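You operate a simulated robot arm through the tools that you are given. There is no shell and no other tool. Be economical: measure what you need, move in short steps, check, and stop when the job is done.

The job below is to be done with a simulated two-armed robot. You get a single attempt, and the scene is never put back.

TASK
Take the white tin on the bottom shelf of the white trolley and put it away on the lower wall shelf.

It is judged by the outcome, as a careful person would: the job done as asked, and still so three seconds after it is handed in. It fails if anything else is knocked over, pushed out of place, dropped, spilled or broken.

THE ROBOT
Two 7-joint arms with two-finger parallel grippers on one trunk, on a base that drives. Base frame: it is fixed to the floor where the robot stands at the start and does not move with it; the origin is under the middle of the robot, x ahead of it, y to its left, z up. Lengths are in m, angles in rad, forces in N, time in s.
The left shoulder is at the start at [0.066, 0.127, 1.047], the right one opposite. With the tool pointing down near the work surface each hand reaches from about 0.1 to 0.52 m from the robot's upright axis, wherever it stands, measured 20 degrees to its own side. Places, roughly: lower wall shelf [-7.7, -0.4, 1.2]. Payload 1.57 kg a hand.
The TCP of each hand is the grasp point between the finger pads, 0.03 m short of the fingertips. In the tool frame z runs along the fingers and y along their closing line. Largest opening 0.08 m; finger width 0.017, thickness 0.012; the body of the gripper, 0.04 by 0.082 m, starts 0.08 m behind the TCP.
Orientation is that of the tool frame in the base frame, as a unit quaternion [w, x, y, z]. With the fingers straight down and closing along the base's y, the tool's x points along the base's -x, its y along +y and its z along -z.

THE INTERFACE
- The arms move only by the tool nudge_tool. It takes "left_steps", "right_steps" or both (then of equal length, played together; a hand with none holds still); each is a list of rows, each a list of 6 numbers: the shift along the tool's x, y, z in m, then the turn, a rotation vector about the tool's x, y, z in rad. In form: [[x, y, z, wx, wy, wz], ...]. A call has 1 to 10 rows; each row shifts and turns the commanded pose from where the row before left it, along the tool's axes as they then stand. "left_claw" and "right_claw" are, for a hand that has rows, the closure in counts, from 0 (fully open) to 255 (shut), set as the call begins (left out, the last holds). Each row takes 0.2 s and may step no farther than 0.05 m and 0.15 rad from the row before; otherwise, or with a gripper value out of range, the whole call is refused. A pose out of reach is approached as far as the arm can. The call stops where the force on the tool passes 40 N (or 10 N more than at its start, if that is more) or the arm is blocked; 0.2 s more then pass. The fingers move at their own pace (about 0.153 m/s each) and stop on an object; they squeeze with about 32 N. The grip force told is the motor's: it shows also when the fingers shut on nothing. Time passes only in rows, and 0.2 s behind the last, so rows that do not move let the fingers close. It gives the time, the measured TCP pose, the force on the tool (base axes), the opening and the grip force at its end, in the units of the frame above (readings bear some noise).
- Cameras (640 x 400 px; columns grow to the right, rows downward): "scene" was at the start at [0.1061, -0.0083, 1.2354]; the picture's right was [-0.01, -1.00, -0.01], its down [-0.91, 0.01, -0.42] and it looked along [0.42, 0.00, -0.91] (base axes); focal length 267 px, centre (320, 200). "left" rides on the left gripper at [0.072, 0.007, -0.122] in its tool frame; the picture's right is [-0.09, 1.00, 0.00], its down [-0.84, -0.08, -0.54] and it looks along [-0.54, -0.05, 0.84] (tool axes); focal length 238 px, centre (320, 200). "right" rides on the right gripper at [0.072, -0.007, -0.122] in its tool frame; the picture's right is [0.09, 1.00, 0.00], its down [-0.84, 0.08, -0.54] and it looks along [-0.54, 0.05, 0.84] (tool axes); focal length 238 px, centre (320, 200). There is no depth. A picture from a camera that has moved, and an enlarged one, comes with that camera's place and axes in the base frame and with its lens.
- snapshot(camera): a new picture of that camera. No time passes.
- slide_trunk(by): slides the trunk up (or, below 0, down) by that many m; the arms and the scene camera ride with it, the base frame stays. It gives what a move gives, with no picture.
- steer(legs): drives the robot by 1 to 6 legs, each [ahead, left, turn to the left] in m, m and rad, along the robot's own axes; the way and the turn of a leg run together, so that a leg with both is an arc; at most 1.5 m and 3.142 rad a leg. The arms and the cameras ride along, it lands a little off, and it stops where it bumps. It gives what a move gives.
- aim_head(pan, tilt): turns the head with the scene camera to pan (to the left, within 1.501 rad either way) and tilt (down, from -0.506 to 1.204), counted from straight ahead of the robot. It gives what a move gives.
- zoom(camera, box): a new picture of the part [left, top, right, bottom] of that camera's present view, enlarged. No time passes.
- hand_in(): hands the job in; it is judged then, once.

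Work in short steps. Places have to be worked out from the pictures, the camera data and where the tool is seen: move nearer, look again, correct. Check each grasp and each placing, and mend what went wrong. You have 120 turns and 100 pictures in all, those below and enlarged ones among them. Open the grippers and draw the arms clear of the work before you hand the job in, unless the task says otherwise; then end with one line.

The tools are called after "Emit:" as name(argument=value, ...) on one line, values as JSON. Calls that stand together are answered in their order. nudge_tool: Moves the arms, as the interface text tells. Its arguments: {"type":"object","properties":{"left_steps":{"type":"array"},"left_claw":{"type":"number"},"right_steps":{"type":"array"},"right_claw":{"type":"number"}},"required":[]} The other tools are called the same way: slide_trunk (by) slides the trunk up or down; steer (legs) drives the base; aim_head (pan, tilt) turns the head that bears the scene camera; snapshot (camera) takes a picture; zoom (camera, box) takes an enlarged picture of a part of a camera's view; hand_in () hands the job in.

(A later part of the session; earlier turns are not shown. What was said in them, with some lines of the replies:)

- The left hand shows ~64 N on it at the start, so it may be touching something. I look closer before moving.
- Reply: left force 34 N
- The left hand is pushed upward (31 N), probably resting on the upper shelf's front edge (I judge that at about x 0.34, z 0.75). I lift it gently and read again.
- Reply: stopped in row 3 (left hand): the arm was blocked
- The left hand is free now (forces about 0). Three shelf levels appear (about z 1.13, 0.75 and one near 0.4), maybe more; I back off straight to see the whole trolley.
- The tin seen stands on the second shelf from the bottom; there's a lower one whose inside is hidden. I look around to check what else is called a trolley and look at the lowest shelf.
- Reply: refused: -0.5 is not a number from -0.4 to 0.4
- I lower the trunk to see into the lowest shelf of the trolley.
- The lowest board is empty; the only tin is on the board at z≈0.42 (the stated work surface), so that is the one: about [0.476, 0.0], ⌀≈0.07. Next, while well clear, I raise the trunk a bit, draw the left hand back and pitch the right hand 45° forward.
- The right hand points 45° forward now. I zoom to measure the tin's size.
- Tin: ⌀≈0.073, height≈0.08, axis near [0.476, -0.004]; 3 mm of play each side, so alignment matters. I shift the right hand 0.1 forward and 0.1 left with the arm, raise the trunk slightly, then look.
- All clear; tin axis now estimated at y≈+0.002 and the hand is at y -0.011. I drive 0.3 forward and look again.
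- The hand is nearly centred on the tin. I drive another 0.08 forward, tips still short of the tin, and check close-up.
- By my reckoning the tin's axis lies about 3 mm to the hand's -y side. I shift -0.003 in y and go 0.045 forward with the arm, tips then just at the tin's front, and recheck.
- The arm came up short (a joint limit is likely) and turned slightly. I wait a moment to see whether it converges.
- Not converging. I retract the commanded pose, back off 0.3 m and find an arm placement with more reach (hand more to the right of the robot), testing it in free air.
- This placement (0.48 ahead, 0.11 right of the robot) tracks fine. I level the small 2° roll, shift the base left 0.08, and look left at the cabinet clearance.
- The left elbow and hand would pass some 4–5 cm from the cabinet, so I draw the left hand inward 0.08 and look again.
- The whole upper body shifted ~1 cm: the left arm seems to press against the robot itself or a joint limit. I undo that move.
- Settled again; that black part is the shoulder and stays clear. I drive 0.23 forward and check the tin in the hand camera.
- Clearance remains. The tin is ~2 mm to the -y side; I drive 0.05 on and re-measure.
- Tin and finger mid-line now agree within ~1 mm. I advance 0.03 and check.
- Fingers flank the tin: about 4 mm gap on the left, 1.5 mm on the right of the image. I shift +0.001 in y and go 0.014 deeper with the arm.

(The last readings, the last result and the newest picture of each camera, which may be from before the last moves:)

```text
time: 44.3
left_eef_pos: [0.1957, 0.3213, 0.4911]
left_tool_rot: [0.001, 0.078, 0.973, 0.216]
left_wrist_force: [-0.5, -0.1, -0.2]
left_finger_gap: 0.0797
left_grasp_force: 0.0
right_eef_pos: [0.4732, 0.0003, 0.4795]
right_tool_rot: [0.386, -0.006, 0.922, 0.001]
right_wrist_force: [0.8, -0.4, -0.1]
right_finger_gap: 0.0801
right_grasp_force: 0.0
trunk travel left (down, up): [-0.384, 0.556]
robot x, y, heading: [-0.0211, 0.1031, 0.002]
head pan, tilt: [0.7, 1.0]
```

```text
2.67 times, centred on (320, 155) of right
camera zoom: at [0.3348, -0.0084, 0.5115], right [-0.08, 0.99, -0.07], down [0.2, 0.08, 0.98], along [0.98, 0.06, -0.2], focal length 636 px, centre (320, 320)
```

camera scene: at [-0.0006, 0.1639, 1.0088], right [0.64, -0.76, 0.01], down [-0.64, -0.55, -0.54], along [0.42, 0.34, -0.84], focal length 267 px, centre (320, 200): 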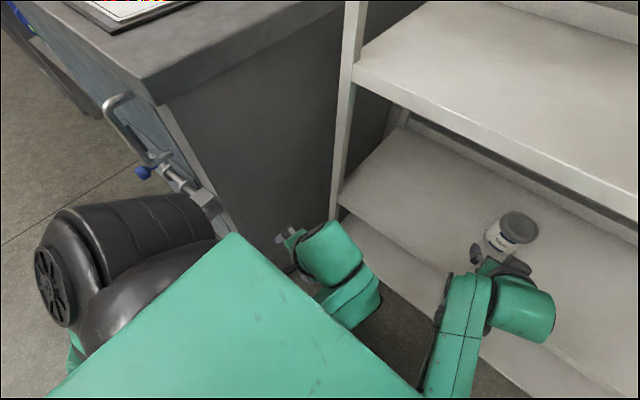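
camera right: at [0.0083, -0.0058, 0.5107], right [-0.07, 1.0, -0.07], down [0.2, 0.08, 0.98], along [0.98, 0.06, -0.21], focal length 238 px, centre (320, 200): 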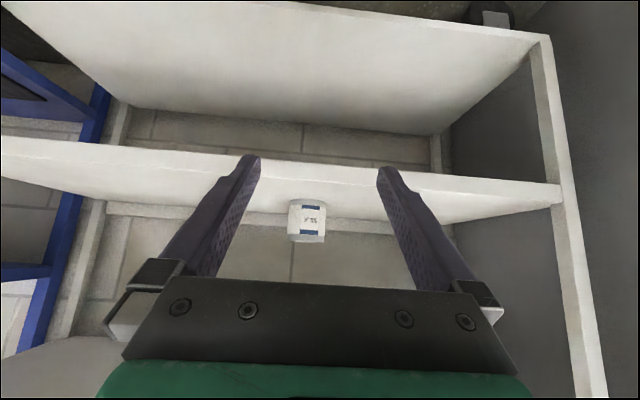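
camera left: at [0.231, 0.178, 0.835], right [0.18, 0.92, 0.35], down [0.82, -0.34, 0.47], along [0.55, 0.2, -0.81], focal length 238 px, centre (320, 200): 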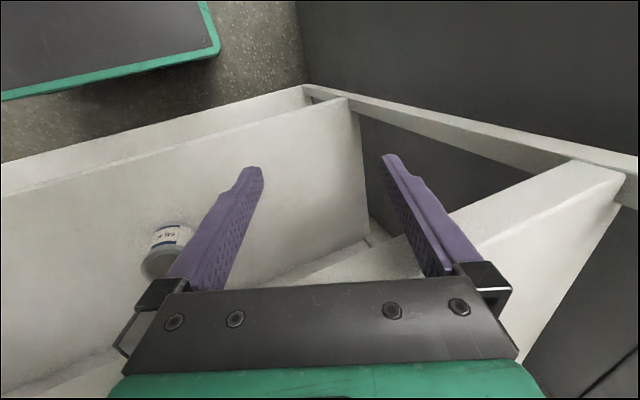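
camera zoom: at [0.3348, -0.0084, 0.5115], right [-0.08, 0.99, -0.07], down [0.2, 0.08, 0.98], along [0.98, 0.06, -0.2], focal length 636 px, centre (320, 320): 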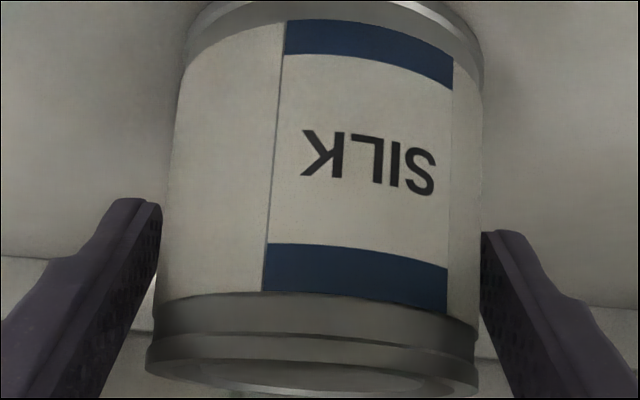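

Well seated. I lower 0.012 so the pads bear on the body rather than the lid, then close.

Emit:
nudge_tool(right_steps=[[0.0042, 0.0005, 0.0042, 0, 0, 0], [0.0042, 0, 0.0042, 0, 0, 0], [0, 0, 0, 0, 0, 0]])

Emit:
nudge_tool(right_steps=[[0, 0, 0, 0, 0, 0], [0, 0, 0, 0, 0, 0], [0, 0, 0, 0, 0, 0]], right_claw=255)

Emit:
zoom(camera="right", box=[200, 80, 440, 230])

```text
time: 45.1
left_eef_pos: [0.197, 0.3219, 0.4904]
left_tool_rot: [0.001, 0.079, 0.973, 0.216]
left_wrist_force: [-0.3, 0.1, -0.2]
left_finger_gap: 0.0798
left_grasp_force: 0.0
right_eef_pos: [0.4727, -0.0002, 0.4671]
right_tool_rot: [0.386, -0.006, 0.922, 0.001]
right_wrist_force: [0.5, 0.1, -0.2]
right_finger_gap: 0.0802
right_grasp_force: 0.1
trunk travel left (down, up): [-0.384, 0.556]
robot x, y, heading: [-0.0204, 0.1111, -0.0]
head pan, tilt: [0.7, 1.0]
```

```text
time: 45.9
left_eef_pos: [0.1962, 0.3209, 0.4922]
left_tool_rot: [0.001, 0.078, 0.973, 0.216]
left_wrist_force: [0.3, -0.3, -0.8]
left_finger_gap: 0.0801
left_grasp_force: 0.1
right_eef_pos: [0.4736, 0.001, 0.4669]
right_tool_rot: [0.386, -0.007, 0.922, 0.002]
right_wrist_force: [0.1, -0.5, 0.3]
right_finger_gap: 0.0734
right_grasp_force: 32.2
trunk travel left (down, up): [-0.384, 0.556]
robot x, y, heading: [-0.0201, 0.1081, -0.002]
head pan, tilt: [0.7, 1.0]
```

```text
2.67 times, centred on (320, 155) of right
camera zoom: at [0.3352, -0.0079, 0.4995], right [-0.08, 0.99, -0.07], down [0.2, 0.08, 0.98], along [0.98, 0.06, -0.2], focal length 636 px, centre (320, 320)
```

zoom: 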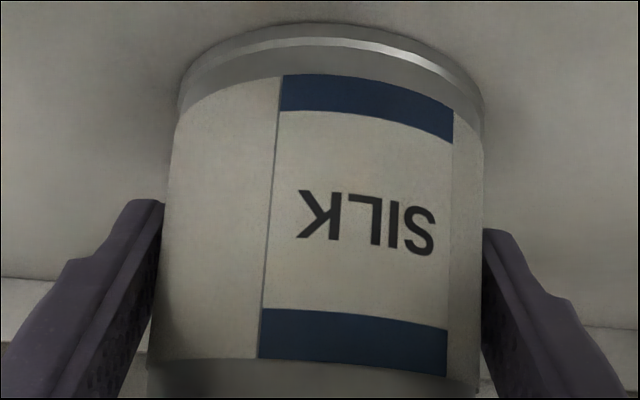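

Firm grip (gap 0.0734, 32 N). I lift 0.03 with the trunk and check.

Emit:
slide_trunk(by=0.03)

Emit:
snapshot(camera="right")

```text
time: 46.6
left_eef_pos: [0.1974, 0.3221, 0.5214]
left_tool_rot: [0.001, 0.078, 0.974, 0.214]
left_wrist_force: [0.3, -0.3, 0.6]
left_finger_gap: 0.08
left_grasp_force: 0.0
right_eef_pos: [0.4741, 0.0005, 0.4964]
right_tool_rot: [0.386, -0.006, 0.923, 0.001]
right_wrist_force: [-0.2, 0.9, -3.3]
right_finger_gap: 0.0733
right_grasp_force: 32.6
trunk travel left (down, up): [-0.414, 0.526]
robot x, y, heading: [-0.0186, 0.1121, -0.0]
head pan, tilt: [0.7, 1.0]
```

```text
67 pictures are left
camera right: at [0.336, -0.0076, 0.5295], right [-0.08, 0.99, -0.07], down [0.2, 0.08, 0.98], along [0.98, 0.06, -0.21], focal length 238 px, centre (320, 200)
```

right: 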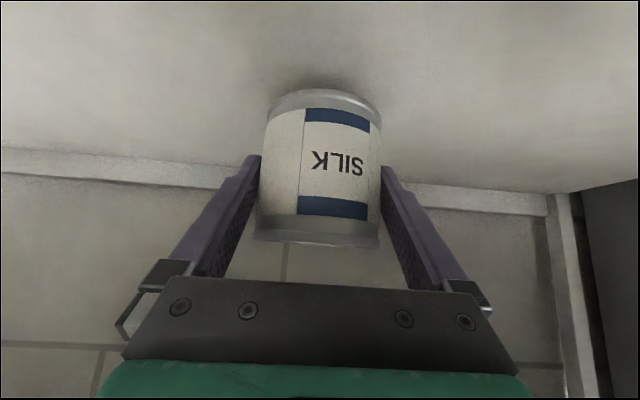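

Lifted cleanly. I back straight out 0.75 m and look sideways for the way to the wall shelf.

Emit:
steer(legs=[[-0.75, 0, 0]])

Emit:
aim_head(pan=1.5, tilt=0.3)

Emit:
snapshot(camera="scene")

Emit:
aim_head(pan=-1.5, tilt=0.3)

Emit:
snapshot(camera="scene")

```text
time: 50.8
left_eef_pos: [-0.5656, 0.3196, 0.5201]
left_tool_rot: [-0.002, 0.07, 0.974, 0.216]
left_wrist_force: [0.0, 0.3, 0.2]
left_finger_gap: 0.0799
left_grasp_force: 0.1
right_eef_pos: [-0.2827, 0.0027, 0.4962]
right_tool_rot: [0.386, -0.013, 0.923, 0.003]
right_wrist_force: [0.6, -1.3, -4.0]
right_finger_gap: 0.0732
right_grasp_force: 32.2
trunk travel left (down, up): [-0.414, 0.526]
robot x, y, heading: [-0.78, 0.1019, 0.012]
head pan, tilt: [0.7, 1.0]
```

```text
time: 51.9
left_eef_pos: [-0.5648, 0.3198, 0.5201]
left_tool_rot: [-0.001, 0.07, 0.974, 0.216]
left_wrist_force: [-0.5, -0.6, -0.4]
left_finger_gap: 0.08
left_grasp_force: 0.0
right_eef_pos: [-0.2829, 0.0019, 0.496]
right_tool_rot: [0.386, -0.014, 0.922, 0.006]
right_wrist_force: [0.9, 0.9, -3.2]
right_finger_gap: 0.0735
right_grasp_force: 31.7
trunk travel left (down, up): [-0.414, 0.526]
robot x, y, heading: [-0.7796, 0.1024, 0.011]
head pan, tilt: [1.499, 0.3]
```

```text
66 pictures are left
camera scene: at [-0.7227, 0.2025, 1.0978], right [1.0, -0.06, 0.0], down [-0.02, -0.3, -0.95], along [0.05, 0.95, -0.3], focal length 267 px, centre (320, 200)
```

scene: 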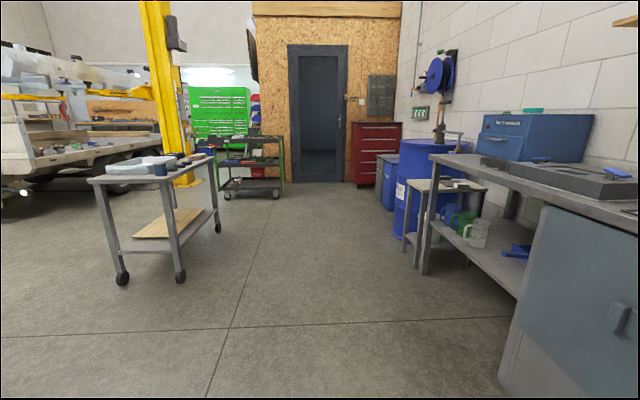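

```text
time: 54.5
left_eef_pos: [-0.5648, 0.3196, 0.5197]
left_tool_rot: [-0.002, 0.069, 0.974, 0.216]
left_wrist_force: [0.6, 0.0, -1.1]
left_finger_gap: 0.0803
left_grasp_force: 0.1
right_eef_pos: [-0.2833, 0.0024, 0.4956]
right_tool_rot: [0.386, -0.013, 0.923, 0.004]
right_wrist_force: [-0.4, 0.0, -2.7]
right_finger_gap: 0.0734
right_grasp_force: 31.8
trunk travel left (down, up): [-0.414, 0.526]
robot x, y, heading: [-0.7778, 0.0983, 0.016]
head pan, tilt: [-1.499, 0.3]
```

```text
65 pictures are left
camera scene: at [-0.7198, 0.0164, 1.0992], right [-1.0, -0.09, 0.0], down [-0.03, 0.29, -0.96], along [0.08, -0.95, -0.29], focal length 267 px, centre (320, 200)
```

scene: 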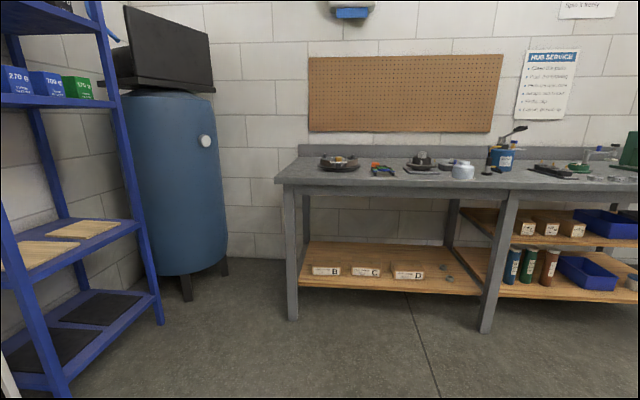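

Space around is free within arm's radius. I turn left half a turn in two legs and look ahead towards -x.

Emit:
steer(legs=[[0, 0, 1.57], [0, 0, 1.57]])

Emit:
aim_head(pan=0, tilt=0.25)

Emit:
snapshot(camera="scene")

Emit:
zoom(camera="scene", box=[220, 60, 420, 185])

```text
time: 62.6
left_eef_pos: [-0.9894, -0.1185, 0.5201]
left_tool_rot: [0.216, 0.975, -0.06, 0.004]
left_wrist_force: [0.2, 1.3, -0.9]
left_finger_gap: 0.08
left_grasp_force: 0.1
right_eef_pos: [-1.2771, 0.1914, 0.4959]
right_tool_rot: [0.009, 0.922, 0.023, -0.386]
right_wrist_force: [-0.1, 0.1, -4.3]
right_finger_gap: 0.0734
right_grasp_force: 31.7
trunk travel left (down, up): [-0.414, 0.526]
robot x, y, heading: [-0.7784, 0.1001, -3.106]
head pan, tilt: [-1.499, 0.3]
```

```text
time: 64.2
left_eef_pos: [-0.9886, -0.1193, 0.5209]
left_tool_rot: [0.216, 0.975, -0.06, 0.004]
left_wrist_force: [-0.3, 0.1, 1.0]
left_finger_gap: 0.08
left_grasp_force: 0.0
right_eef_pos: [-1.2767, 0.192, 0.4959]
right_tool_rot: [0.01, 0.922, 0.023, -0.386]
right_wrist_force: [-0.3, -0.6, -2.7]
right_finger_gap: 0.0733
right_grasp_force: 32.0
trunk travel left (down, up): [-0.414, 0.526]
robot x, y, heading: [-0.7765, 0.1018, -3.106]
head pan, tilt: [0.0, 0.25]
```

```text
64 pictures are left
camera scene: at [-0.9226, 0.0905, 1.1031], right [-0.04, 1.0, 0.01], down [0.25, 0.02, -0.97], along [-0.97, -0.03, -0.25], focal length 267 px, centre (320, 200)
```

scene: 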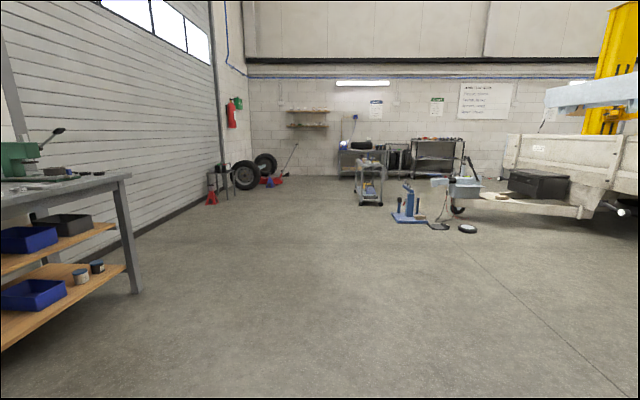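

```text
3.20 times, centred on (320, 122) of scene
camera zoom: at [-0.9226, 0.0905, 1.1031], right [-0.04, 1.0, 0.01], down [0.25, 0.02, -0.97], along [-0.97, -0.03, -0.25], focal length 856 px, centre (320, 448)
```

zoom: 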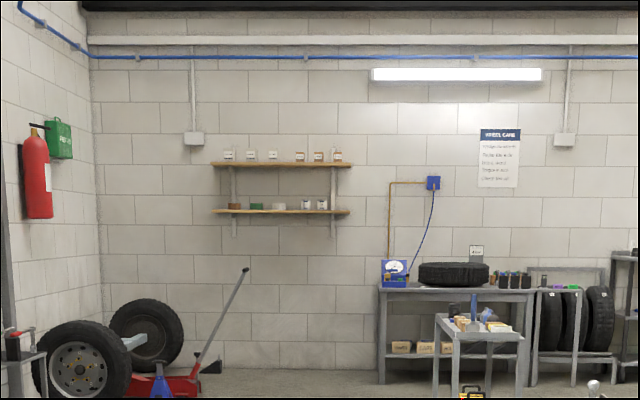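

The shelf is seen 6.8 m ahead, spanning about y -0.96…0.09, with items on it, and the lane to it is clear. I drive 4.2 m along the present heading and look again.

Emit:
steer(legs=[[1.4, 0, 0], [1.4, 0, 0], [1.4, 0, 0]])

Emit:
aim_head(pan=0, tilt=0.15)

Emit:
snapshot(camera="scene")

Emit:
snapshot(camera="right")

```text
time: 84.2
left_eef_pos: [-5.1486, -0.3275, 0.52]
left_tool_rot: [0.217, 0.975, -0.051, 0.006]
left_wrist_force: [0.2, 0.5, -0.8]
left_finger_gap: 0.0801
left_grasp_force: 0.2
right_eef_pos: [-5.4425, -0.0213, 0.4964]
right_tool_rot: [0.012, 0.922, 0.031, -0.386]
right_wrist_force: [-0.4, -0.2, -3.7]
right_finger_gap: 0.0733
right_grasp_force: 32.2
trunk travel left (down, up): [-0.414, 0.526]
robot x, y, heading: [-4.9424, -0.105, -3.088]
head pan, tilt: [0.0, 0.25]
```

```text
time: 84.8
left_eef_pos: [-5.1487, -0.3273, 0.5205]
left_tool_rot: [0.217, 0.975, -0.052, 0.005]
left_wrist_force: [0.2, -0.3, -0.7]
left_finger_gap: 0.0799
left_grasp_force: 0.1
right_eef_pos: [-5.4417, -0.022, 0.4953]
right_tool_rot: [0.012, 0.922, 0.031, -0.385]
right_wrist_force: [0.4, -1.0, -3.6]
right_finger_gap: 0.0729
right_grasp_force: 31.9
trunk travel left (down, up): [-0.414, 0.526]
robot x, y, heading: [-4.9412, -0.1013, -3.085]
head pan, tilt: [0.0, 0.15]
```

```text
62 pictures are left
camera scene: at [-5.085, -0.1164, 1.1124], right [-0.05, 1.0, 0.01], down [0.15, 0.01, -0.99], along [-0.99, -0.05, -0.15], focal length 267 px, centre (320, 200)
```

scene: 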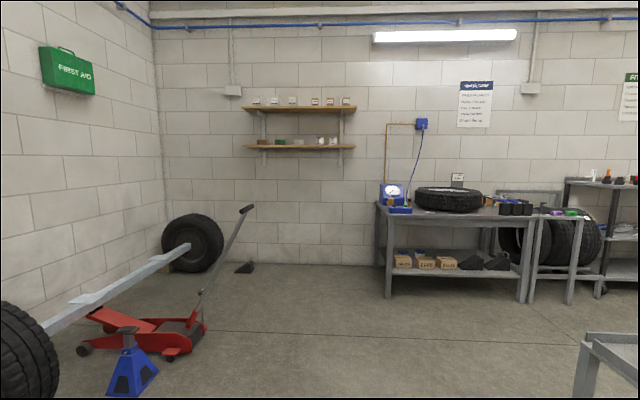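

```text
61 pictures are left
camera right: at [-5.3055, -0.0057, 0.5285], right [0.13, -0.99, -0.07], down [-0.2, -0.09, 0.98], along [-0.97, -0.11, -0.21], focal length 238 px, centre (320, 200)
```

right: 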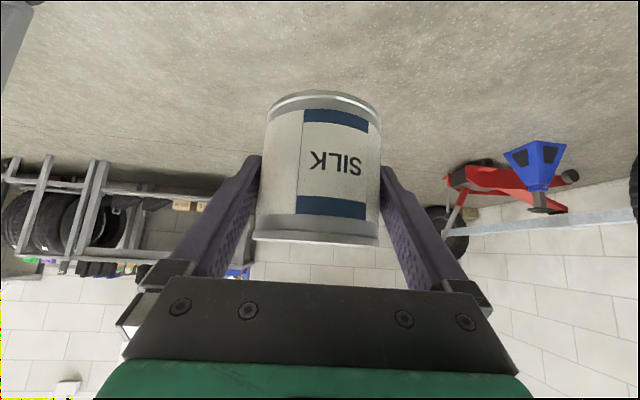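

The lane and the shelf are clear; the jack is left (y≈-1) and the bench right (y>0.3). I raise the trunk by 0.5 here in the open, then the hand by arm, and watch tracking.

Emit:
slide_trunk(by=0.4)

Emit:
slide_trunk(by=0.1)

Emit:
nudge_tool(right_steps=[[-0.0221, 0, -0.0221, 0, 0, 0], [-0.0221, 0, -0.0221, 0, 0, 0], [-0.0221, 0, -0.0221, 0, 0, 0], [-0.0221, 0, -0.0221, 0, 0, 0], [0, 0, 0, 0, 0, 0]])

Emit:
snapshot(camera="scene")

```text
time: 88.7
left_eef_pos: [-5.1483, -0.3255, 0.9217]
left_tool_rot: [0.22, 0.974, -0.052, 0.005]
left_wrist_force: [-1.1, -0.5, -0.1]
left_finger_gap: 0.0803
left_grasp_force: 0.1
right_eef_pos: [-5.4416, -0.0197, 0.8951]
right_tool_rot: [0.015, 0.922, 0.029, -0.387]
right_wrist_force: [0.3, -0.5, -3.1]
right_finger_gap: 0.0729
right_grasp_force: 31.8
trunk travel left (down, up): [-0.814, 0.126]
robot x, y, heading: [-4.9422, -0.1029, -3.088]
head pan, tilt: [0.0, 0.15]
```

```text
time: 90.0
left_eef_pos: [-5.148, -0.3259, 1.0211]
left_tool_rot: [0.219, 0.974, -0.052, 0.005]
left_wrist_force: [0.3, 0.3, -0.5]
left_finger_gap: 0.0799
left_grasp_force: 0.2
right_eef_pos: [-5.4408, -0.0182, 0.995]
right_tool_rot: [0.015, 0.922, 0.03, -0.386]
right_wrist_force: [0.6, -0.7, -3.4]
right_finger_gap: 0.0732
right_grasp_force: 32.3
trunk travel left (down, up): [-0.914, 0.026]
robot x, y, heading: [-4.9411, -0.1039, -3.086]
head pan, tilt: [0.0, 0.15]
```

```text
time: 91.2
left_eef_pos: [-5.1476, -0.3251, 1.0212]
left_tool_rot: [0.22, 0.974, -0.052, 0.006]
left_wrist_force: [0.1, 0.6, -0.5]
left_finger_gap: 0.0801
left_grasp_force: 0.1
right_eef_pos: [-5.4381, -0.0018, 1.1073]
right_tool_rot: [-0.019, 0.924, 0.042, -0.38]
right_wrist_force: [0.5, -0.5, -2.5]
right_finger_gap: 0.0732
right_grasp_force: 31.8
trunk travel left (down, up): [-0.914, 0.026]
robot x, y, heading: [-4.9393, -0.1027, -3.089]
head pan, tilt: [0.0, 0.15]
```

```text
60 pictures are left
camera scene: at [-5.0851, -0.1105, 1.6125], right [-0.05, 1.0, 0.0], down [0.15, 0.01, -0.99], along [-0.99, -0.05, -0.15], focal length 267 px, centre (320, 200)
```

scene: 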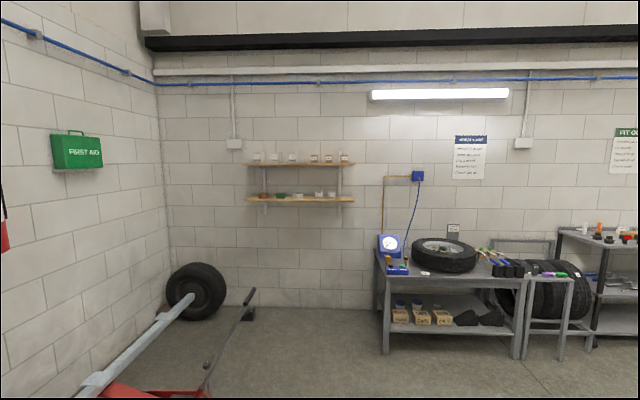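

The arm again fell short (1.107 instead of 1.12, with some twist). I look down at the right arm to understand its posture.

Emit:
aim_head(pan=-0.6, tilt=1.1)

Emit:
snapshot(camera="scene")

Emit:
snapshot(camera="left")

```text
time: 92.4
left_eef_pos: [-5.1479, -0.3239, 1.0223]
left_tool_rot: [0.219, 0.974, -0.052, 0.006]
left_wrist_force: [0.0, 0.7, 0.4]
left_finger_gap: 0.0801
left_grasp_force: 0.1
right_eef_pos: [-5.4392, -0.0016, 1.1109]
right_tool_rot: [-0.018, 0.922, 0.043, -0.384]
right_wrist_force: [0.3, -0.3, -3.3]
right_finger_gap: 0.0733
right_grasp_force: 31.7
trunk travel left (down, up): [-0.914, 0.026]
robot x, y, heading: [-4.9429, -0.1034, -3.083]
head pan, tilt: [-0.6, 1.1]
```

```text
59 pictures are left
camera scene: at [-5.0466, -0.0726, 1.5324], right [0.52, 0.85, 0.0], down [0.76, -0.46, -0.45], along [-0.39, 0.24, -0.89], focal length 267 px, centre (320, 200)
```

scene: 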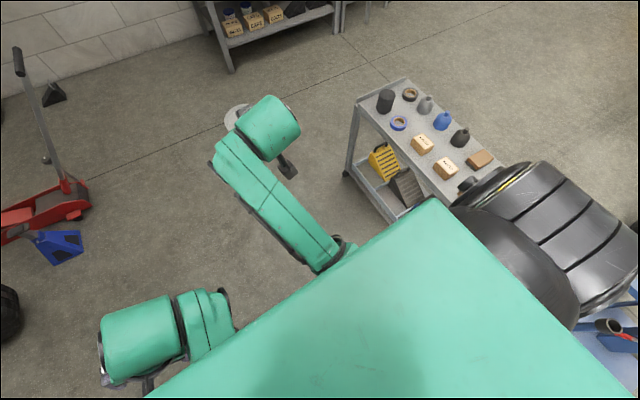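

```text
58 pictures are left
camera left: at [-5.0761, -0.285, 1.137], right [-0.19, -0.89, 0.42], down [-0.82, 0.38, 0.43], along [-0.54, -0.26, -0.8], focal length 238 px, centre (320, 200)
```

left: 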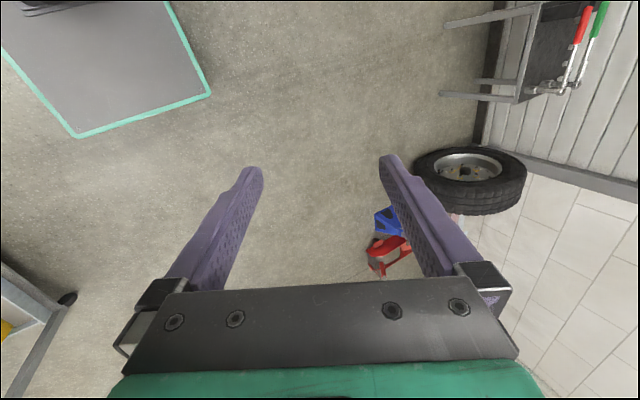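

The elbow is tucked close to the body, which limits it. I try moving the hand outward (right) and forward to open the elbow, and check orientation.

Emit:
nudge_tool(right_steps=[[0, -0.03, 0, 0, 0, 0], [0, -0.03, 0, 0, 0, 0], [0, -0.03, 0, 0, 0, 0], [-0.0212, 0, 0.0212, 0, 0, 0], [-0.0212, 0, 0.0212, 0, 0, 0], [0, 0, 0, 0, 0, 0]])

Emit:
snapshot(camera="scene")

```text
time: 93.8
left_eef_pos: [-5.1481, -0.3237, 1.0227]
left_tool_rot: [0.218, 0.974, -0.052, 0.005]
left_wrist_force: [-0.1, -1.4, -0.4]
left_finger_gap: 0.0801
left_grasp_force: 0.0
right_eef_pos: [-5.5065, 0.0685, 1.1219]
right_tool_rot: [0.016, 0.922, 0.029, -0.386]
right_wrist_force: [0.0, 0.7, -3.3]
right_finger_gap: 0.0732
right_grasp_force: 31.8
trunk travel left (down, up): [-0.914, 0.026]
robot x, y, heading: [-4.9439, -0.1046, -3.092]
head pan, tilt: [-0.6, 1.1]
```

```text
57 pictures are left
camera scene: at [-5.0454, -0.0719, 1.5325], right [0.52, 0.85, 0.0], down [0.76, -0.46, -0.45], along [-0.39, 0.24, -0.89], focal length 267 px, centre (320, 200)
```

scene: 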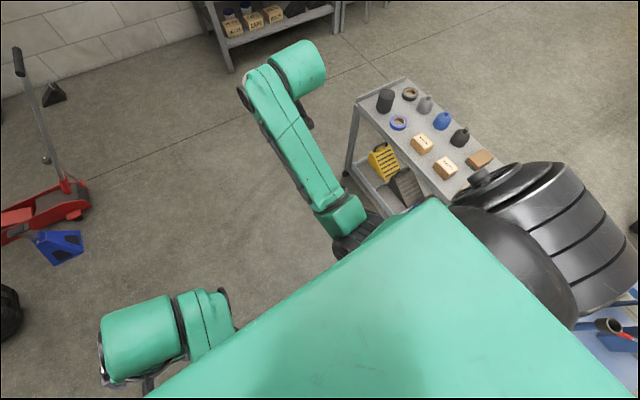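

That works: pose and orientation are exact again. I raise the hand a further 0.17.

Emit:
nudge_tool(right_steps=[[-0.02, 0, -0.02, 0, 0, 0], [-0.02, 0, -0.02, 0, 0, 0], [-0.02, 0, -0.02, 0, 0, 0], [-0.02, 0, -0.02, 0, 0, 0], [-0.02, 0, -0.02, 0, 0, 0], [-0.02, 0, -0.02, 0, 0, 0], [0, 0, 0, 0, 0, 0]])

Emit:
snapshot(camera="scene")

```text
time: 95.4
left_eef_pos: [-5.1472, -0.3251, 1.0217]
left_tool_rot: [0.219, 0.974, -0.052, 0.005]
left_wrist_force: [-0.6, -0.1, -0.3]
left_finger_gap: 0.0797
left_grasp_force: 0.0
right_eef_pos: [-5.5044, 0.0679, 1.2897]
right_tool_rot: [0.015, 0.922, 0.03, -0.385]
right_wrist_force: [-0.5, 0.5, -3.1]
right_finger_gap: 0.0731
right_grasp_force: 32.2
trunk travel left (down, up): [-0.914, 0.026]
robot x, y, heading: [-4.9421, -0.1012, -3.089]
head pan, tilt: [-0.6, 1.1]
```

```text
56 pictures are left
camera scene: at [-5.0468, -0.0723, 1.5323], right [0.52, 0.85, 0.0], down [0.76, -0.46, -0.45], along [-0.39, 0.24, -0.89], focal length 267 px, centre (320, 200)
```

scene: 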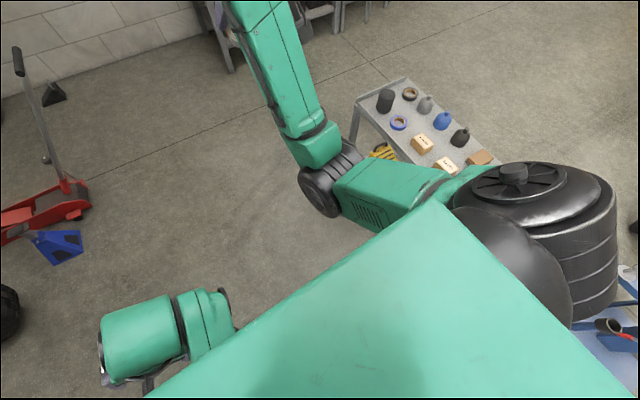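

Tracks well: TCP z 1.29, tin bottom ≈1.243. I straighten the heading and drive 1.3 m closer, then view the shelf.

Emit:
steer(legs=[[0, 0, -0.052], [1.3, 0.08, 0]])

Emit:
aim_head(pan=0.1, tilt=0.3)

Emit:
snapshot(camera="scene")

Emit:
snapshot(camera="right")

```text
time: 102.4
left_eef_pos: [-6.4513, -0.4152, 1.0211]
left_tool_rot: [0.219, 0.973, -0.067, 0.002]
left_wrist_force: [1.7, 0.3, 0.1]
left_finger_gap: 0.0803
left_grasp_force: 0.0
right_eef_pos: [-6.7947, -0.008, 1.2893]
right_tool_rot: [0.009, 0.922, 0.016, -0.386]
right_wrist_force: [-0.5, -0.2, -3.4]
right_finger_gap: 0.0731
right_grasp_force: 31.8
trunk travel left (down, up): [-0.914, 0.026]
robot x, y, heading: [-6.2421, -0.1991, -3.121]
head pan, tilt: [-0.6, 1.1]
```

```text
time: 103.5
left_eef_pos: [-6.4532, -0.4143, 1.0218]
left_tool_rot: [0.221, 0.973, -0.067, 0.002]
left_wrist_force: [0.8, 0.0, 0.3]
left_finger_gap: 0.0801
left_grasp_force: 0.1
right_eef_pos: [-6.7958, -0.0088, 1.2892]
right_tool_rot: [0.009, 0.922, 0.015, -0.386]
right_wrist_force: [0.5, 0.1, -3.3]
right_finger_gap: 0.0732
right_grasp_force: 32.3
trunk travel left (down, up): [-0.914, 0.026]
robot x, y, heading: [-6.2428, -0.1986, -3.119]
head pan, tilt: [0.099, 0.3]
```

```text
55 pictures are left
camera scene: at [-6.3822, -0.2108, 1.5984], right [-0.12, 0.99, 0.0], down [0.29, 0.04, -0.95], along [-0.95, -0.12, -0.3], focal length 267 px, centre (320, 200)
```

scene: 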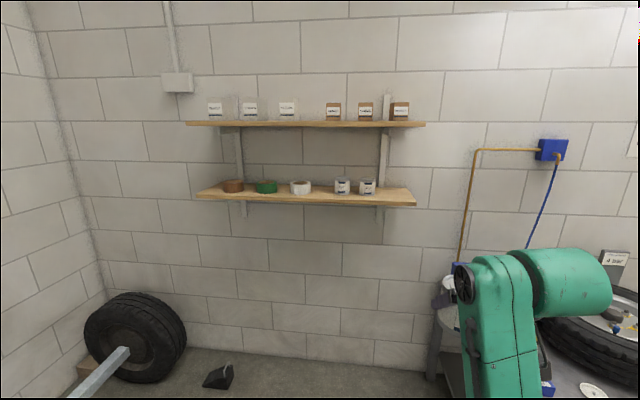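

```text
54 pictures are left
camera right: at [-6.6594, 0.002, 1.322], right [0.1, -0.99, -0.06], down [-0.2, -0.08, 0.98], along [-0.97, -0.09, -0.21], focal length 238 px, centre (320, 200)
```

right: 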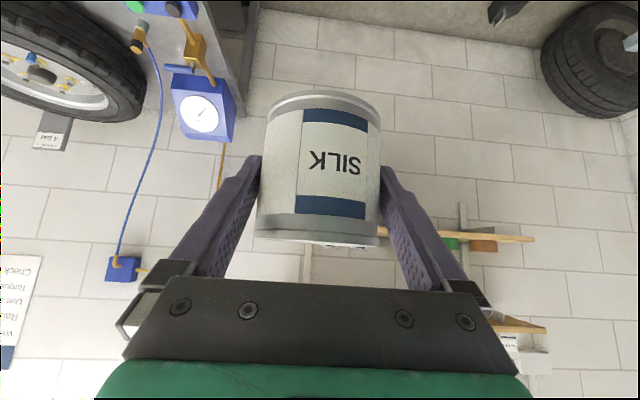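

Emit:
zoom(camera="scene", box=[185, 115, 425, 265])

```text
2.67 times, centred on (305, 190) of scene
camera zoom: at [-6.3822, -0.2108, 1.5984], right [-0.12, 0.99, 0.0], down [0.29, 0.04, -0.95], along [-0.95, -0.12, -0.3], focal length 713 px, centre (360, 227)
```

zoom: 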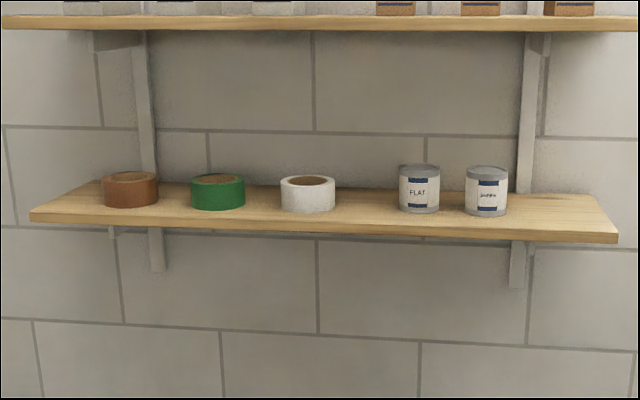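

Free slot: right of the two tins ("FLAT", and one at y≈-0.137) up to the shelf's end at y≈0.07; target y≈-0.012, x≈-7.69. Shelf top lies somewhere in 1.20–1.24, so I raise the hand 0.05, straighten, and drive 0.6 closer.

Emit:
nudge_tool(right_steps=[[-0.0177, 0, -0.0177, 0, 0, 0], [-0.0177, 0, -0.0177, 0, 0, 0], [0, 0, 0, 0, 0, 0]])

Emit:
steer(legs=[[0, 0.015, -0.02], [0.6, 0, 0]])

Emit:
snapshot(camera="scene")

Emit:
snapshot(camera="right")

```text
time: 104.3
left_eef_pos: [-6.453, -0.4149, 1.0211]
left_tool_rot: [0.219, 0.973, -0.067, 0.003]
left_wrist_force: [-0.3, -0.8, -0.5]
left_finger_gap: 0.0802
left_grasp_force: 0.1
right_eef_pos: [-6.7961, -0.0091, 1.3386]
right_tool_rot: [0.009, 0.923, 0.015, -0.385]
right_wrist_force: [0.4, 0.1, -3.1]
right_finger_gap: 0.0734
right_grasp_force: 32.5
trunk travel left (down, up): [-0.914, 0.026]
robot x, y, heading: [-6.2401, -0.1979, -3.119]
head pan, tilt: [0.099, 0.3]
```

```text
time: 108.0
left_eef_pos: [-7.0476, -0.4299, 1.0233]
left_tool_rot: [0.219, 0.973, -0.075, 0.0]
left_wrist_force: [0.0, 0.6, 0.1]
left_finger_gap: 0.0801
left_grasp_force: 0.0
right_eef_pos: [-7.3847, -0.019, 1.3383]
right_tool_rot: [0.006, 0.923, 0.007, -0.386]
right_wrist_force: [0.5, 0.0, -3.4]
right_finger_gap: 0.0732
right_grasp_force: 32.5
trunk travel left (down, up): [-0.914, 0.026]
robot x, y, heading: [-6.8307, -0.2158, -3.14]
head pan, tilt: [0.099, 0.3]
```

```text
52 pictures are left
camera scene: at [-6.9738, -0.2268, 1.5987], right [-0.11, 0.99, 0.0], down [0.29, 0.03, -0.96], along [-0.95, -0.1, -0.3], focal length 267 px, centre (320, 200)
```

scene: 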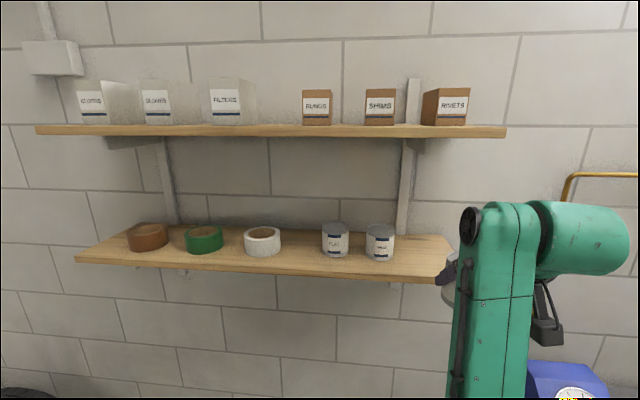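

```text
51 pictures are left
camera right: at [-7.249, -0.0095, 1.3718], right [0.08, -0.99, -0.06], down [-0.2, -0.08, 0.98], along [-0.98, -0.07, -0.2], focal length 238 px, centre (320, 200)
```

right: 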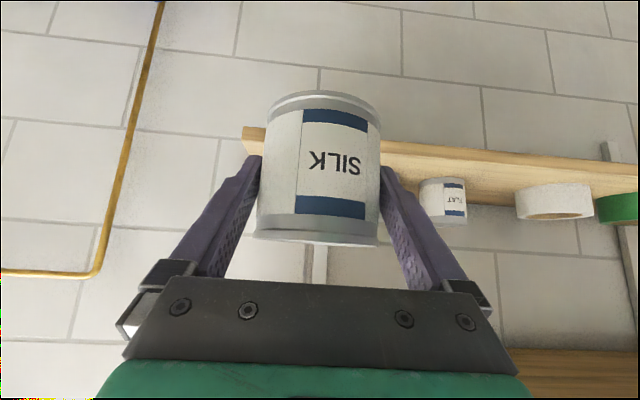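

I zoom the scene on the shelf's right part to triangulate its height and depth.

Emit:
zoom(camera="scene", box=[300, 200, 460, 300])

Emit:
zoom(camera="right", box=[220, 80, 540, 280])

```text
4.00 times, centred on (380, 250) of scene
camera zoom: at [-6.9738, -0.2268, 1.5987], right [-0.11, 0.99, 0.0], down [0.29, 0.03, -0.96], along [-0.95, -0.1, -0.3], focal length 1070 px, centre (80, 0)
```

zoom: 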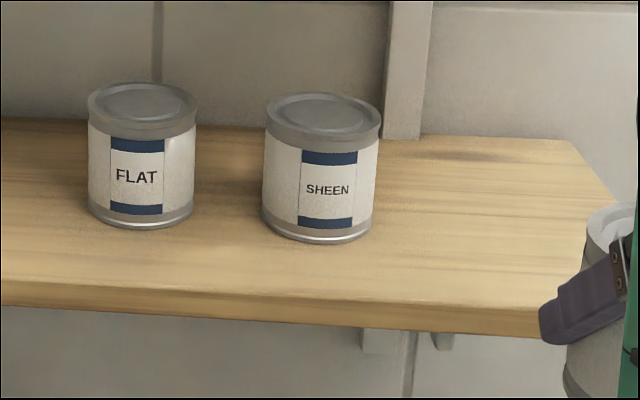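

```text
2.00 times, centred on (380, 180) of right
camera zoom: at [-7.249, -0.0095, 1.3718], right [0.08, -0.99, -0.06], down [-0.2, -0.08, 0.98], along [-0.98, -0.07, -0.2], focal length 477 px, centre (200, 240)
```

zoom: 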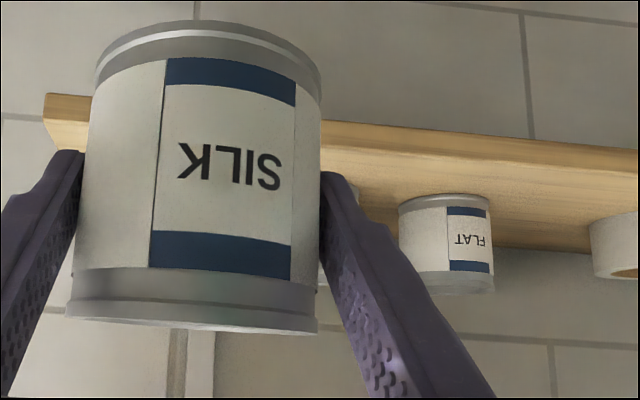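

Triangulation: shelf top z≈1.24, x from -7.54 to -7.78, right end y≈0.07; SHEEN tin at [-7.63,-0.137]. Target TCP [-7.64,-0.01]. I lower 0.025 (for room under the upper shelf) and drive 0.12 closer.

Emit:
nudge_tool(right_steps=[[0.0088, 0, 0.0088, 0, 0, 0], [0.0088, 0, 0.0088, 0, 0, 0], [0, 0, 0, 0, 0, 0]])

Emit:
steer(legs=[[0.12, -0.01, 0]])

Emit:
zoom(camera="scene", box=[320, 60, 640, 260])

Emit:
snapshot(camera="right")

```text
time: 108.8
left_eef_pos: [-7.0478, -0.4298, 1.0219]
left_tool_rot: [0.22, 0.973, -0.075, 0.001]
left_wrist_force: [-0.6, 0.4, 0.2]
left_finger_gap: 0.0803
left_grasp_force: 0.0
right_eef_pos: [-7.3874, -0.0196, 1.3135]
right_tool_rot: [0.006, 0.922, 0.007, -0.386]
right_wrist_force: [0.3, 0.4, -3.2]
right_finger_gap: 0.0735
right_grasp_force: 32.5
trunk travel left (down, up): [-0.914, 0.026]
robot x, y, heading: [-6.8275, -0.2129, -3.138]
head pan, tilt: [0.099, 0.3]
```

```text
time: 110.1
left_eef_pos: [-7.1647, -0.4197, 1.0227]
left_tool_rot: [0.22, 0.973, -0.074, -0.001]
left_wrist_force: [-0.3, 0.2, 0.8]
left_finger_gap: 0.0799
left_grasp_force: 0.0
right_eef_pos: [-7.5031, -0.0099, 1.316]
right_tool_rot: [0.007, 0.922, 0.008, -0.387]
right_wrist_force: [0.8, -0.2, -3.1]
right_finger_gap: 0.0734
right_grasp_force: 31.8
trunk travel left (down, up): [-0.914, 0.026]
robot x, y, heading: [-6.95, -0.208, -3.132]
head pan, tilt: [0.099, 0.3]
```

```text
2.00 times, centred on (480, 160) of scene
camera zoom: at [-7.0907, -0.2182, 1.5989], right [-0.11, 0.99, 0.0], down [0.29, 0.03, -0.96], along [-0.95, -0.1, -0.29], focal length 535 px, centre (0, 280)
```

zoom: 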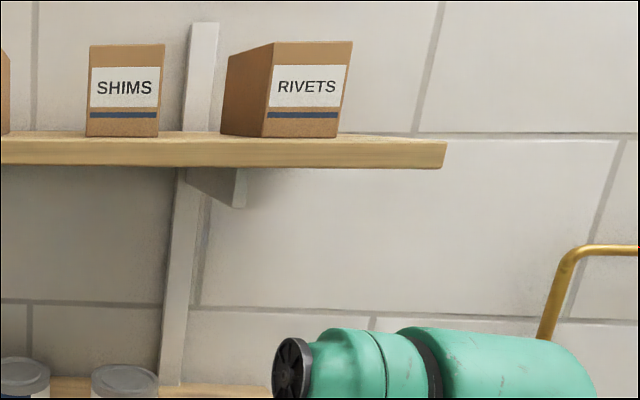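

```text
47 pictures are left
camera right: at [-7.3663, -0.0009, 1.3477], right [0.08, -0.99, -0.06], down [-0.2, -0.08, 0.98], along [-0.98, -0.07, -0.2], focal length 238 px, centre (320, 200)
```

right: 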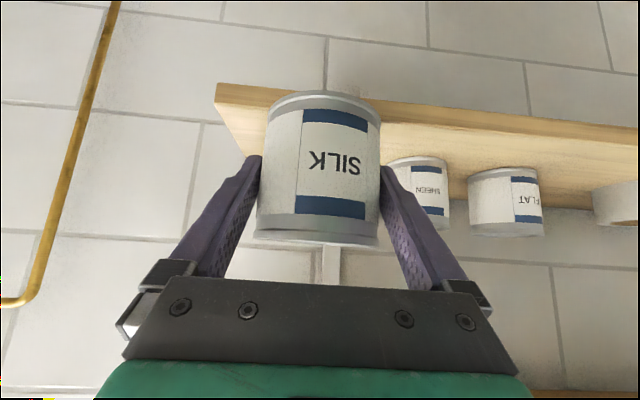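

Tin bottom is ~2.5 cm above the board, wrist well under the upper shelf, y is right. I drive the last 0.135 in.

Emit:
steer(legs=[[0.135, 0.0, 0]])

Emit:
snapshot(camera="right")

Emit:
snapshot(camera="scene")

```text
time: 111.4
left_eef_pos: [-7.3052, -0.4211, 1.0218]
left_tool_rot: [0.22, 0.973, -0.074, -0.001]
left_wrist_force: [0.6, 0.0, 0.1]
left_finger_gap: 0.08
left_grasp_force: 0.1
right_eef_pos: [-7.6435, -0.0116, 1.3154]
right_tool_rot: [0.006, 0.922, 0.008, -0.386]
right_wrist_force: [0.8, -0.4, -2.9]
right_finger_gap: 0.0733
right_grasp_force: 31.3
trunk travel left (down, up): [-0.914, 0.026]
robot x, y, heading: [-7.0898, -0.2099, -3.13]
head pan, tilt: [0.099, 0.3]
```

```text
46 pictures are left
camera right: at [-7.5066, -0.0019, 1.3477], right [0.08, -0.99, -0.06], down [-0.2, -0.08, 0.98], along [-0.98, -0.07, -0.2], focal length 238 px, centre (320, 200)
```

right: 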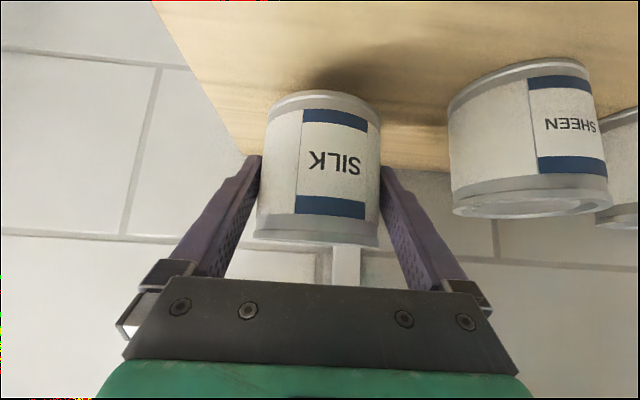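

```text
45 pictures are left
camera scene: at [-7.231, -0.2191, 1.5989], right [-0.11, 0.99, 0.0], down [0.29, 0.03, -0.96], along [-0.95, -0.1, -0.29], focal length 267 px, centre (320, 200)
```

scene: 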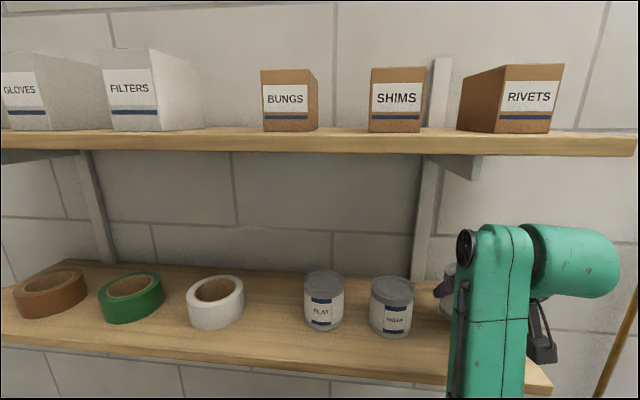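

The tin is over the slot, in line with its neighbours. I lower in small steps, watching the vertical force (about -3.2 N while carrying).

Emit:
nudge_tool(right_steps=[[0.006, 0, 0.006, 0, 0, 0], [0.006, 0, 0.006, 0, 0, 0], [0.0028, 0, 0.0028, 0, 0, 0], [0, 0, 0, 0, 0, 0]])

Emit:
zoom(camera="right", box=[220, 60, 460, 210])

```text
time: 112.4
left_eef_pos: [-7.3067, -0.4206, 1.0206]
left_tool_rot: [0.22, 0.973, -0.074, 0.001]
left_wrist_force: [-0.6, -0.5, -0.6]
left_finger_gap: 0.0802
left_grasp_force: 0.0
right_eef_pos: [-7.6465, -0.0117, 1.2938]
right_tool_rot: [0.005, 0.922, 0.008, -0.386]
right_wrist_force: [0.4, 1.0, -3.6]
right_finger_gap: 0.0735
right_grasp_force: 32.2
trunk travel left (down, up): [-0.914, 0.026]
robot x, y, heading: [-7.0958, -0.2092, -3.133]
head pan, tilt: [0.099, 0.3]
```

```text
2.67 times, centred on (340, 135) of right
camera zoom: at [-7.5102, -0.0018, 1.3259], right [0.08, -0.99, -0.06], down [-0.2, -0.08, 0.98], along [-0.98, -0.07, -0.21], focal length 636 px, centre (267, 373)
```

zoom: 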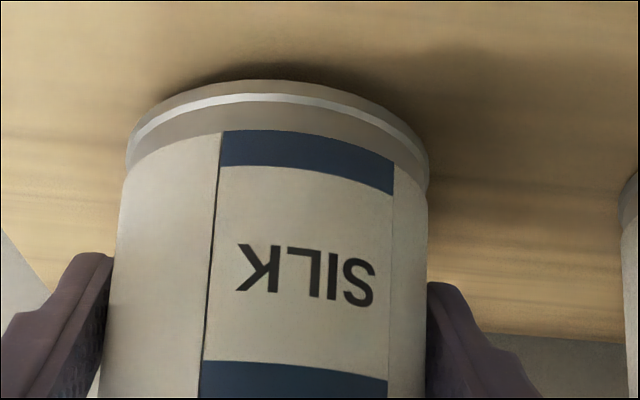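

The shadow gap has nearly closed; not touching yet. I go down in 2 mm steps, checking the force.

Emit:
nudge_tool(right_steps=[[0.0014, 0, 0.0014, 0, 0, 0], [0.0014, 0, 0.0014, 0, 0, 0], [0, 0, 0, 0, 0, 0]])

Emit:
nudge_tool(right_steps=[[0.0014, 0, 0.0014, 0, 0, 0], [0, 0, 0, 0, 0, 0]])

```text
time: 113.2
left_eef_pos: [-7.3079, -0.4216, 1.022]
left_tool_rot: [0.219, 0.973, -0.074, 0.002]
left_wrist_force: [-0.3, 1.2, 0.3]
left_finger_gap: 0.0799
left_grasp_force: 0.1
right_eef_pos: [-7.647, -0.0105, 1.2895]
right_tool_rot: [0.005, 0.922, 0.007, -0.386]
right_wrist_force: [0.8, 0.5, -4.5]
right_finger_gap: 0.073
right_grasp_force: 31.9
trunk travel left (down, up): [-0.914, 0.026]
robot x, y, heading: [-7.0882, -0.2088, -3.131]
head pan, tilt: [0.099, 0.3]
```

```text
time: 113.8
left_eef_pos: [-7.3077, -0.4215, 1.0217]
left_tool_rot: [0.219, 0.973, -0.075, 0.002]
left_wrist_force: [-0.2, 0.1, -0.2]
left_finger_gap: 0.08
left_grasp_force: 0.0
right_eef_pos: [-7.6463, -0.0114, 1.2883]
right_tool_rot: [0.007, 0.922, 0.009, -0.386]
right_wrist_force: [-2.1, 0.5, 0.8]
right_finger_gap: 0.0732
right_grasp_force: 32.3
trunk travel left (down, up): [-0.914, 0.026]
robot x, y, heading: [-7.0931, -0.2075, -3.131]
head pan, tilt: [0.099, 0.3]
```

The force changed from -3.5 to +0.8 N: the tin rests on the board. I open the gripper and look.

Emit:
nudge_tool(right_steps=[[0, 0, 0, 0, 0, 0], [0, 0, 0, 0, 0, 0]], right_claw=0)

Emit:
zoom(camera="right", box=[200, 60, 440, 210])

```text
time: 114.4
left_eef_pos: [-7.3072, -0.4214, 1.0217]
left_tool_rot: [0.219, 0.973, -0.074, 0.001]
left_wrist_force: [0.6, -0.1, 0.1]
left_finger_gap: 0.0801
left_grasp_force: 0.2
right_eef_pos: [-7.647, -0.0103, 1.2869]
right_tool_rot: [0.006, 0.923, 0.008, -0.385]
right_wrist_force: [-0.6, -0.8, -0.4]
right_finger_gap: 0.0803
right_grasp_force: 0.0
trunk travel left (down, up): [-0.914, 0.026]
robot x, y, heading: [-7.0901, -0.2084, -3.138]
head pan, tilt: [0.099, 0.3]
```

```text
2.67 times, centred on (320, 135) of right
camera zoom: at [-7.5086, -0.0019, 1.3201], right [0.08, -0.99, -0.06], down [-0.2, -0.08, 0.98], along [-0.98, -0.07, -0.21], focal length 636 px, centre (320, 373)
```

zoom: 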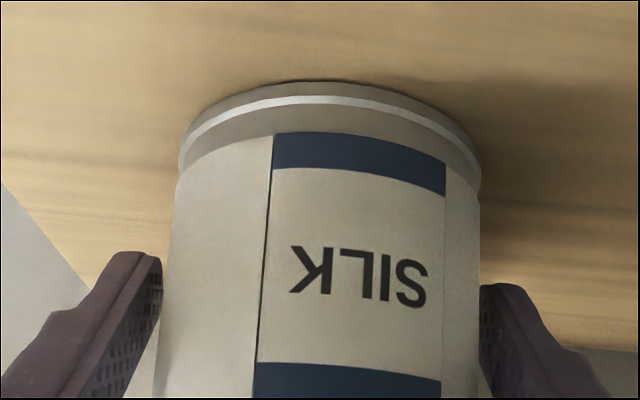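

Released, both fingers clear. I withdraw straight back along the tool's own axes in small steps and check.

Emit:
nudge_tool(right_steps=[[0.007, 0, -0.007, 0, 0, 0], [0.007, 0, -0.007, 0, 0, 0], [0.01, 0, -0.01, 0, 0, 0], [0.01, 0, -0.01, 0, 0, 0], [0.014, 0, -0.014, 0, 0, 0], [0.014, 0, -0.014, 0, 0, 0], [0, 0, 0, 0, 0, 0]])

Emit:
snapshot(camera="right")

```text
time: 116.0
left_eef_pos: [-7.3068, -0.4211, 1.0213]
left_tool_rot: [0.22, 0.973, -0.074, 0.0]
left_wrist_force: [0.4, -0.9, -0.2]
left_finger_gap: 0.0799
left_grasp_force: 0.1
right_eef_pos: [-7.5896, 0.0068, 1.2888]
right_tool_rot: [-0.023, 0.921, -0.001, -0.39]
right_wrist_force: [-0.3, 0.3, 0.6]
right_finger_gap: 0.0802
right_grasp_force: 0.0
right hand out of reach, approached as far as the arm can: row 5, 6
trunk travel left (down, up): [-0.914, 0.026]
robot x, y, heading: [-7.0912, -0.2083, -3.134]
head pan, tilt: [0.099, 0.3]
```

```text
42 pictures are left
camera right: at [-7.4523, 0.0096, 1.321], right [0.04, -0.99, -0.11], down [-0.19, -0.11, 0.97], along [-0.98, -0.02, -0.2], focal length 238 px, centre (320, 200)
```

right: 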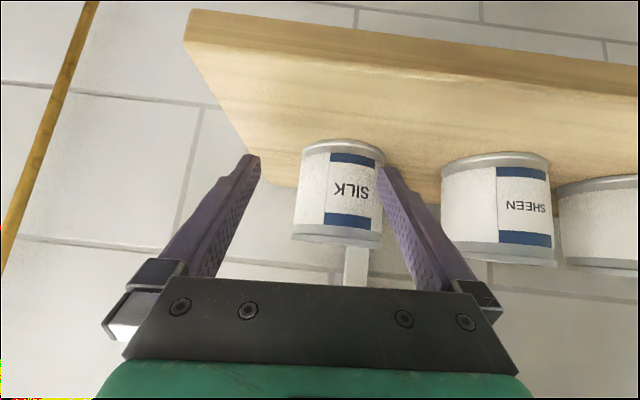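

The arm hit its limit and swung 17 mm sideways, but the tips are just in front of the tin, which still stands. I back the base straight out and inspect.

Emit:
steer(legs=[[-0.3, 0, 0]])

Emit:
snapshot(camera="right")

Emit:
snapshot(camera="scene")

```text
time: 118.0
left_eef_pos: [-7.0079, -0.4191, 1.0222]
left_tool_rot: [0.22, 0.973, -0.074, 0.001]
left_wrist_force: [-0.3, -0.3, 0.6]
left_finger_gap: 0.0801
left_grasp_force: 0.1
right_eef_pos: [-7.2924, 0.0089, 1.2869]
right_tool_rot: [-0.023, 0.921, -0.001, -0.388]
right_wrist_force: [0.1, 0.3, 0.4]
right_finger_gap: 0.08
right_grasp_force: 0.1
trunk travel left (down, up): [-0.914, 0.026]
robot x, y, heading: [-6.7912, -0.2041, -3.135]
head pan, tilt: [0.099, 0.3]
```

```text
41 pictures are left
camera right: at [-7.155, 0.0123, 1.3195], right [0.05, -0.99, -0.11], down [-0.2, -0.11, 0.97], along [-0.98, -0.02, -0.2], focal length 238 px, centre (320, 200)
```

right: 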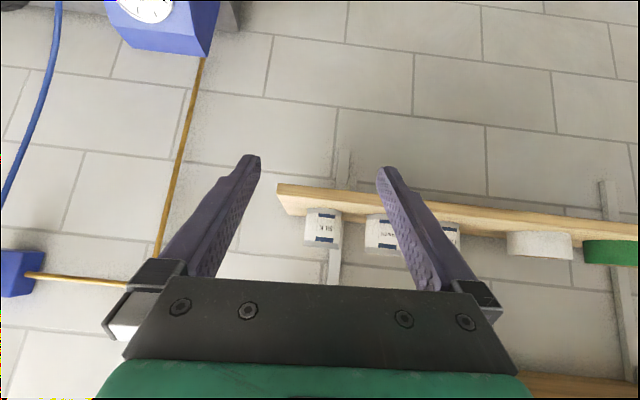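

```text
40 pictures are left
camera scene: at [-6.9371, -0.2169, 1.5982], right [-0.11, 0.99, 0.0], down [0.3, 0.03, -0.95], along [-0.95, -0.1, -0.3], focal length 267 px, centre (320, 200)
```

scene: 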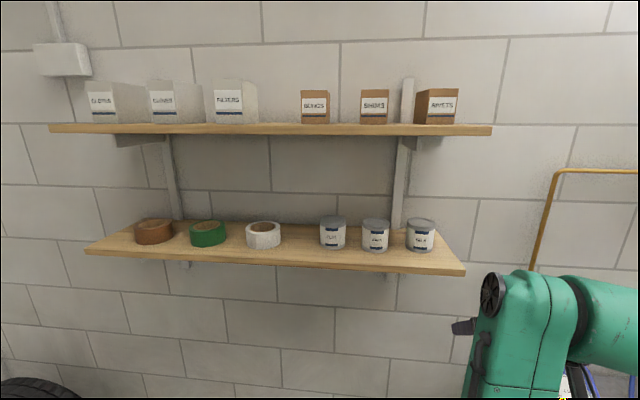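

The SILK tin stands upright on the lower wall shelf beside FLAT and SHEEN, nothing else has moved, and the arms are clear with grippers open. I hand in.

Emit:
hand_in()

```text
The job is handed in.
```

The white SILK tin now stands upright at the right end of the lower wall shelf, next to the FLAT and SHEEN tins. Nothing else was knocked or moved as far as the pictures show. I took it from the second board up on the trolley, the only tin there, because the lowest board was empty.
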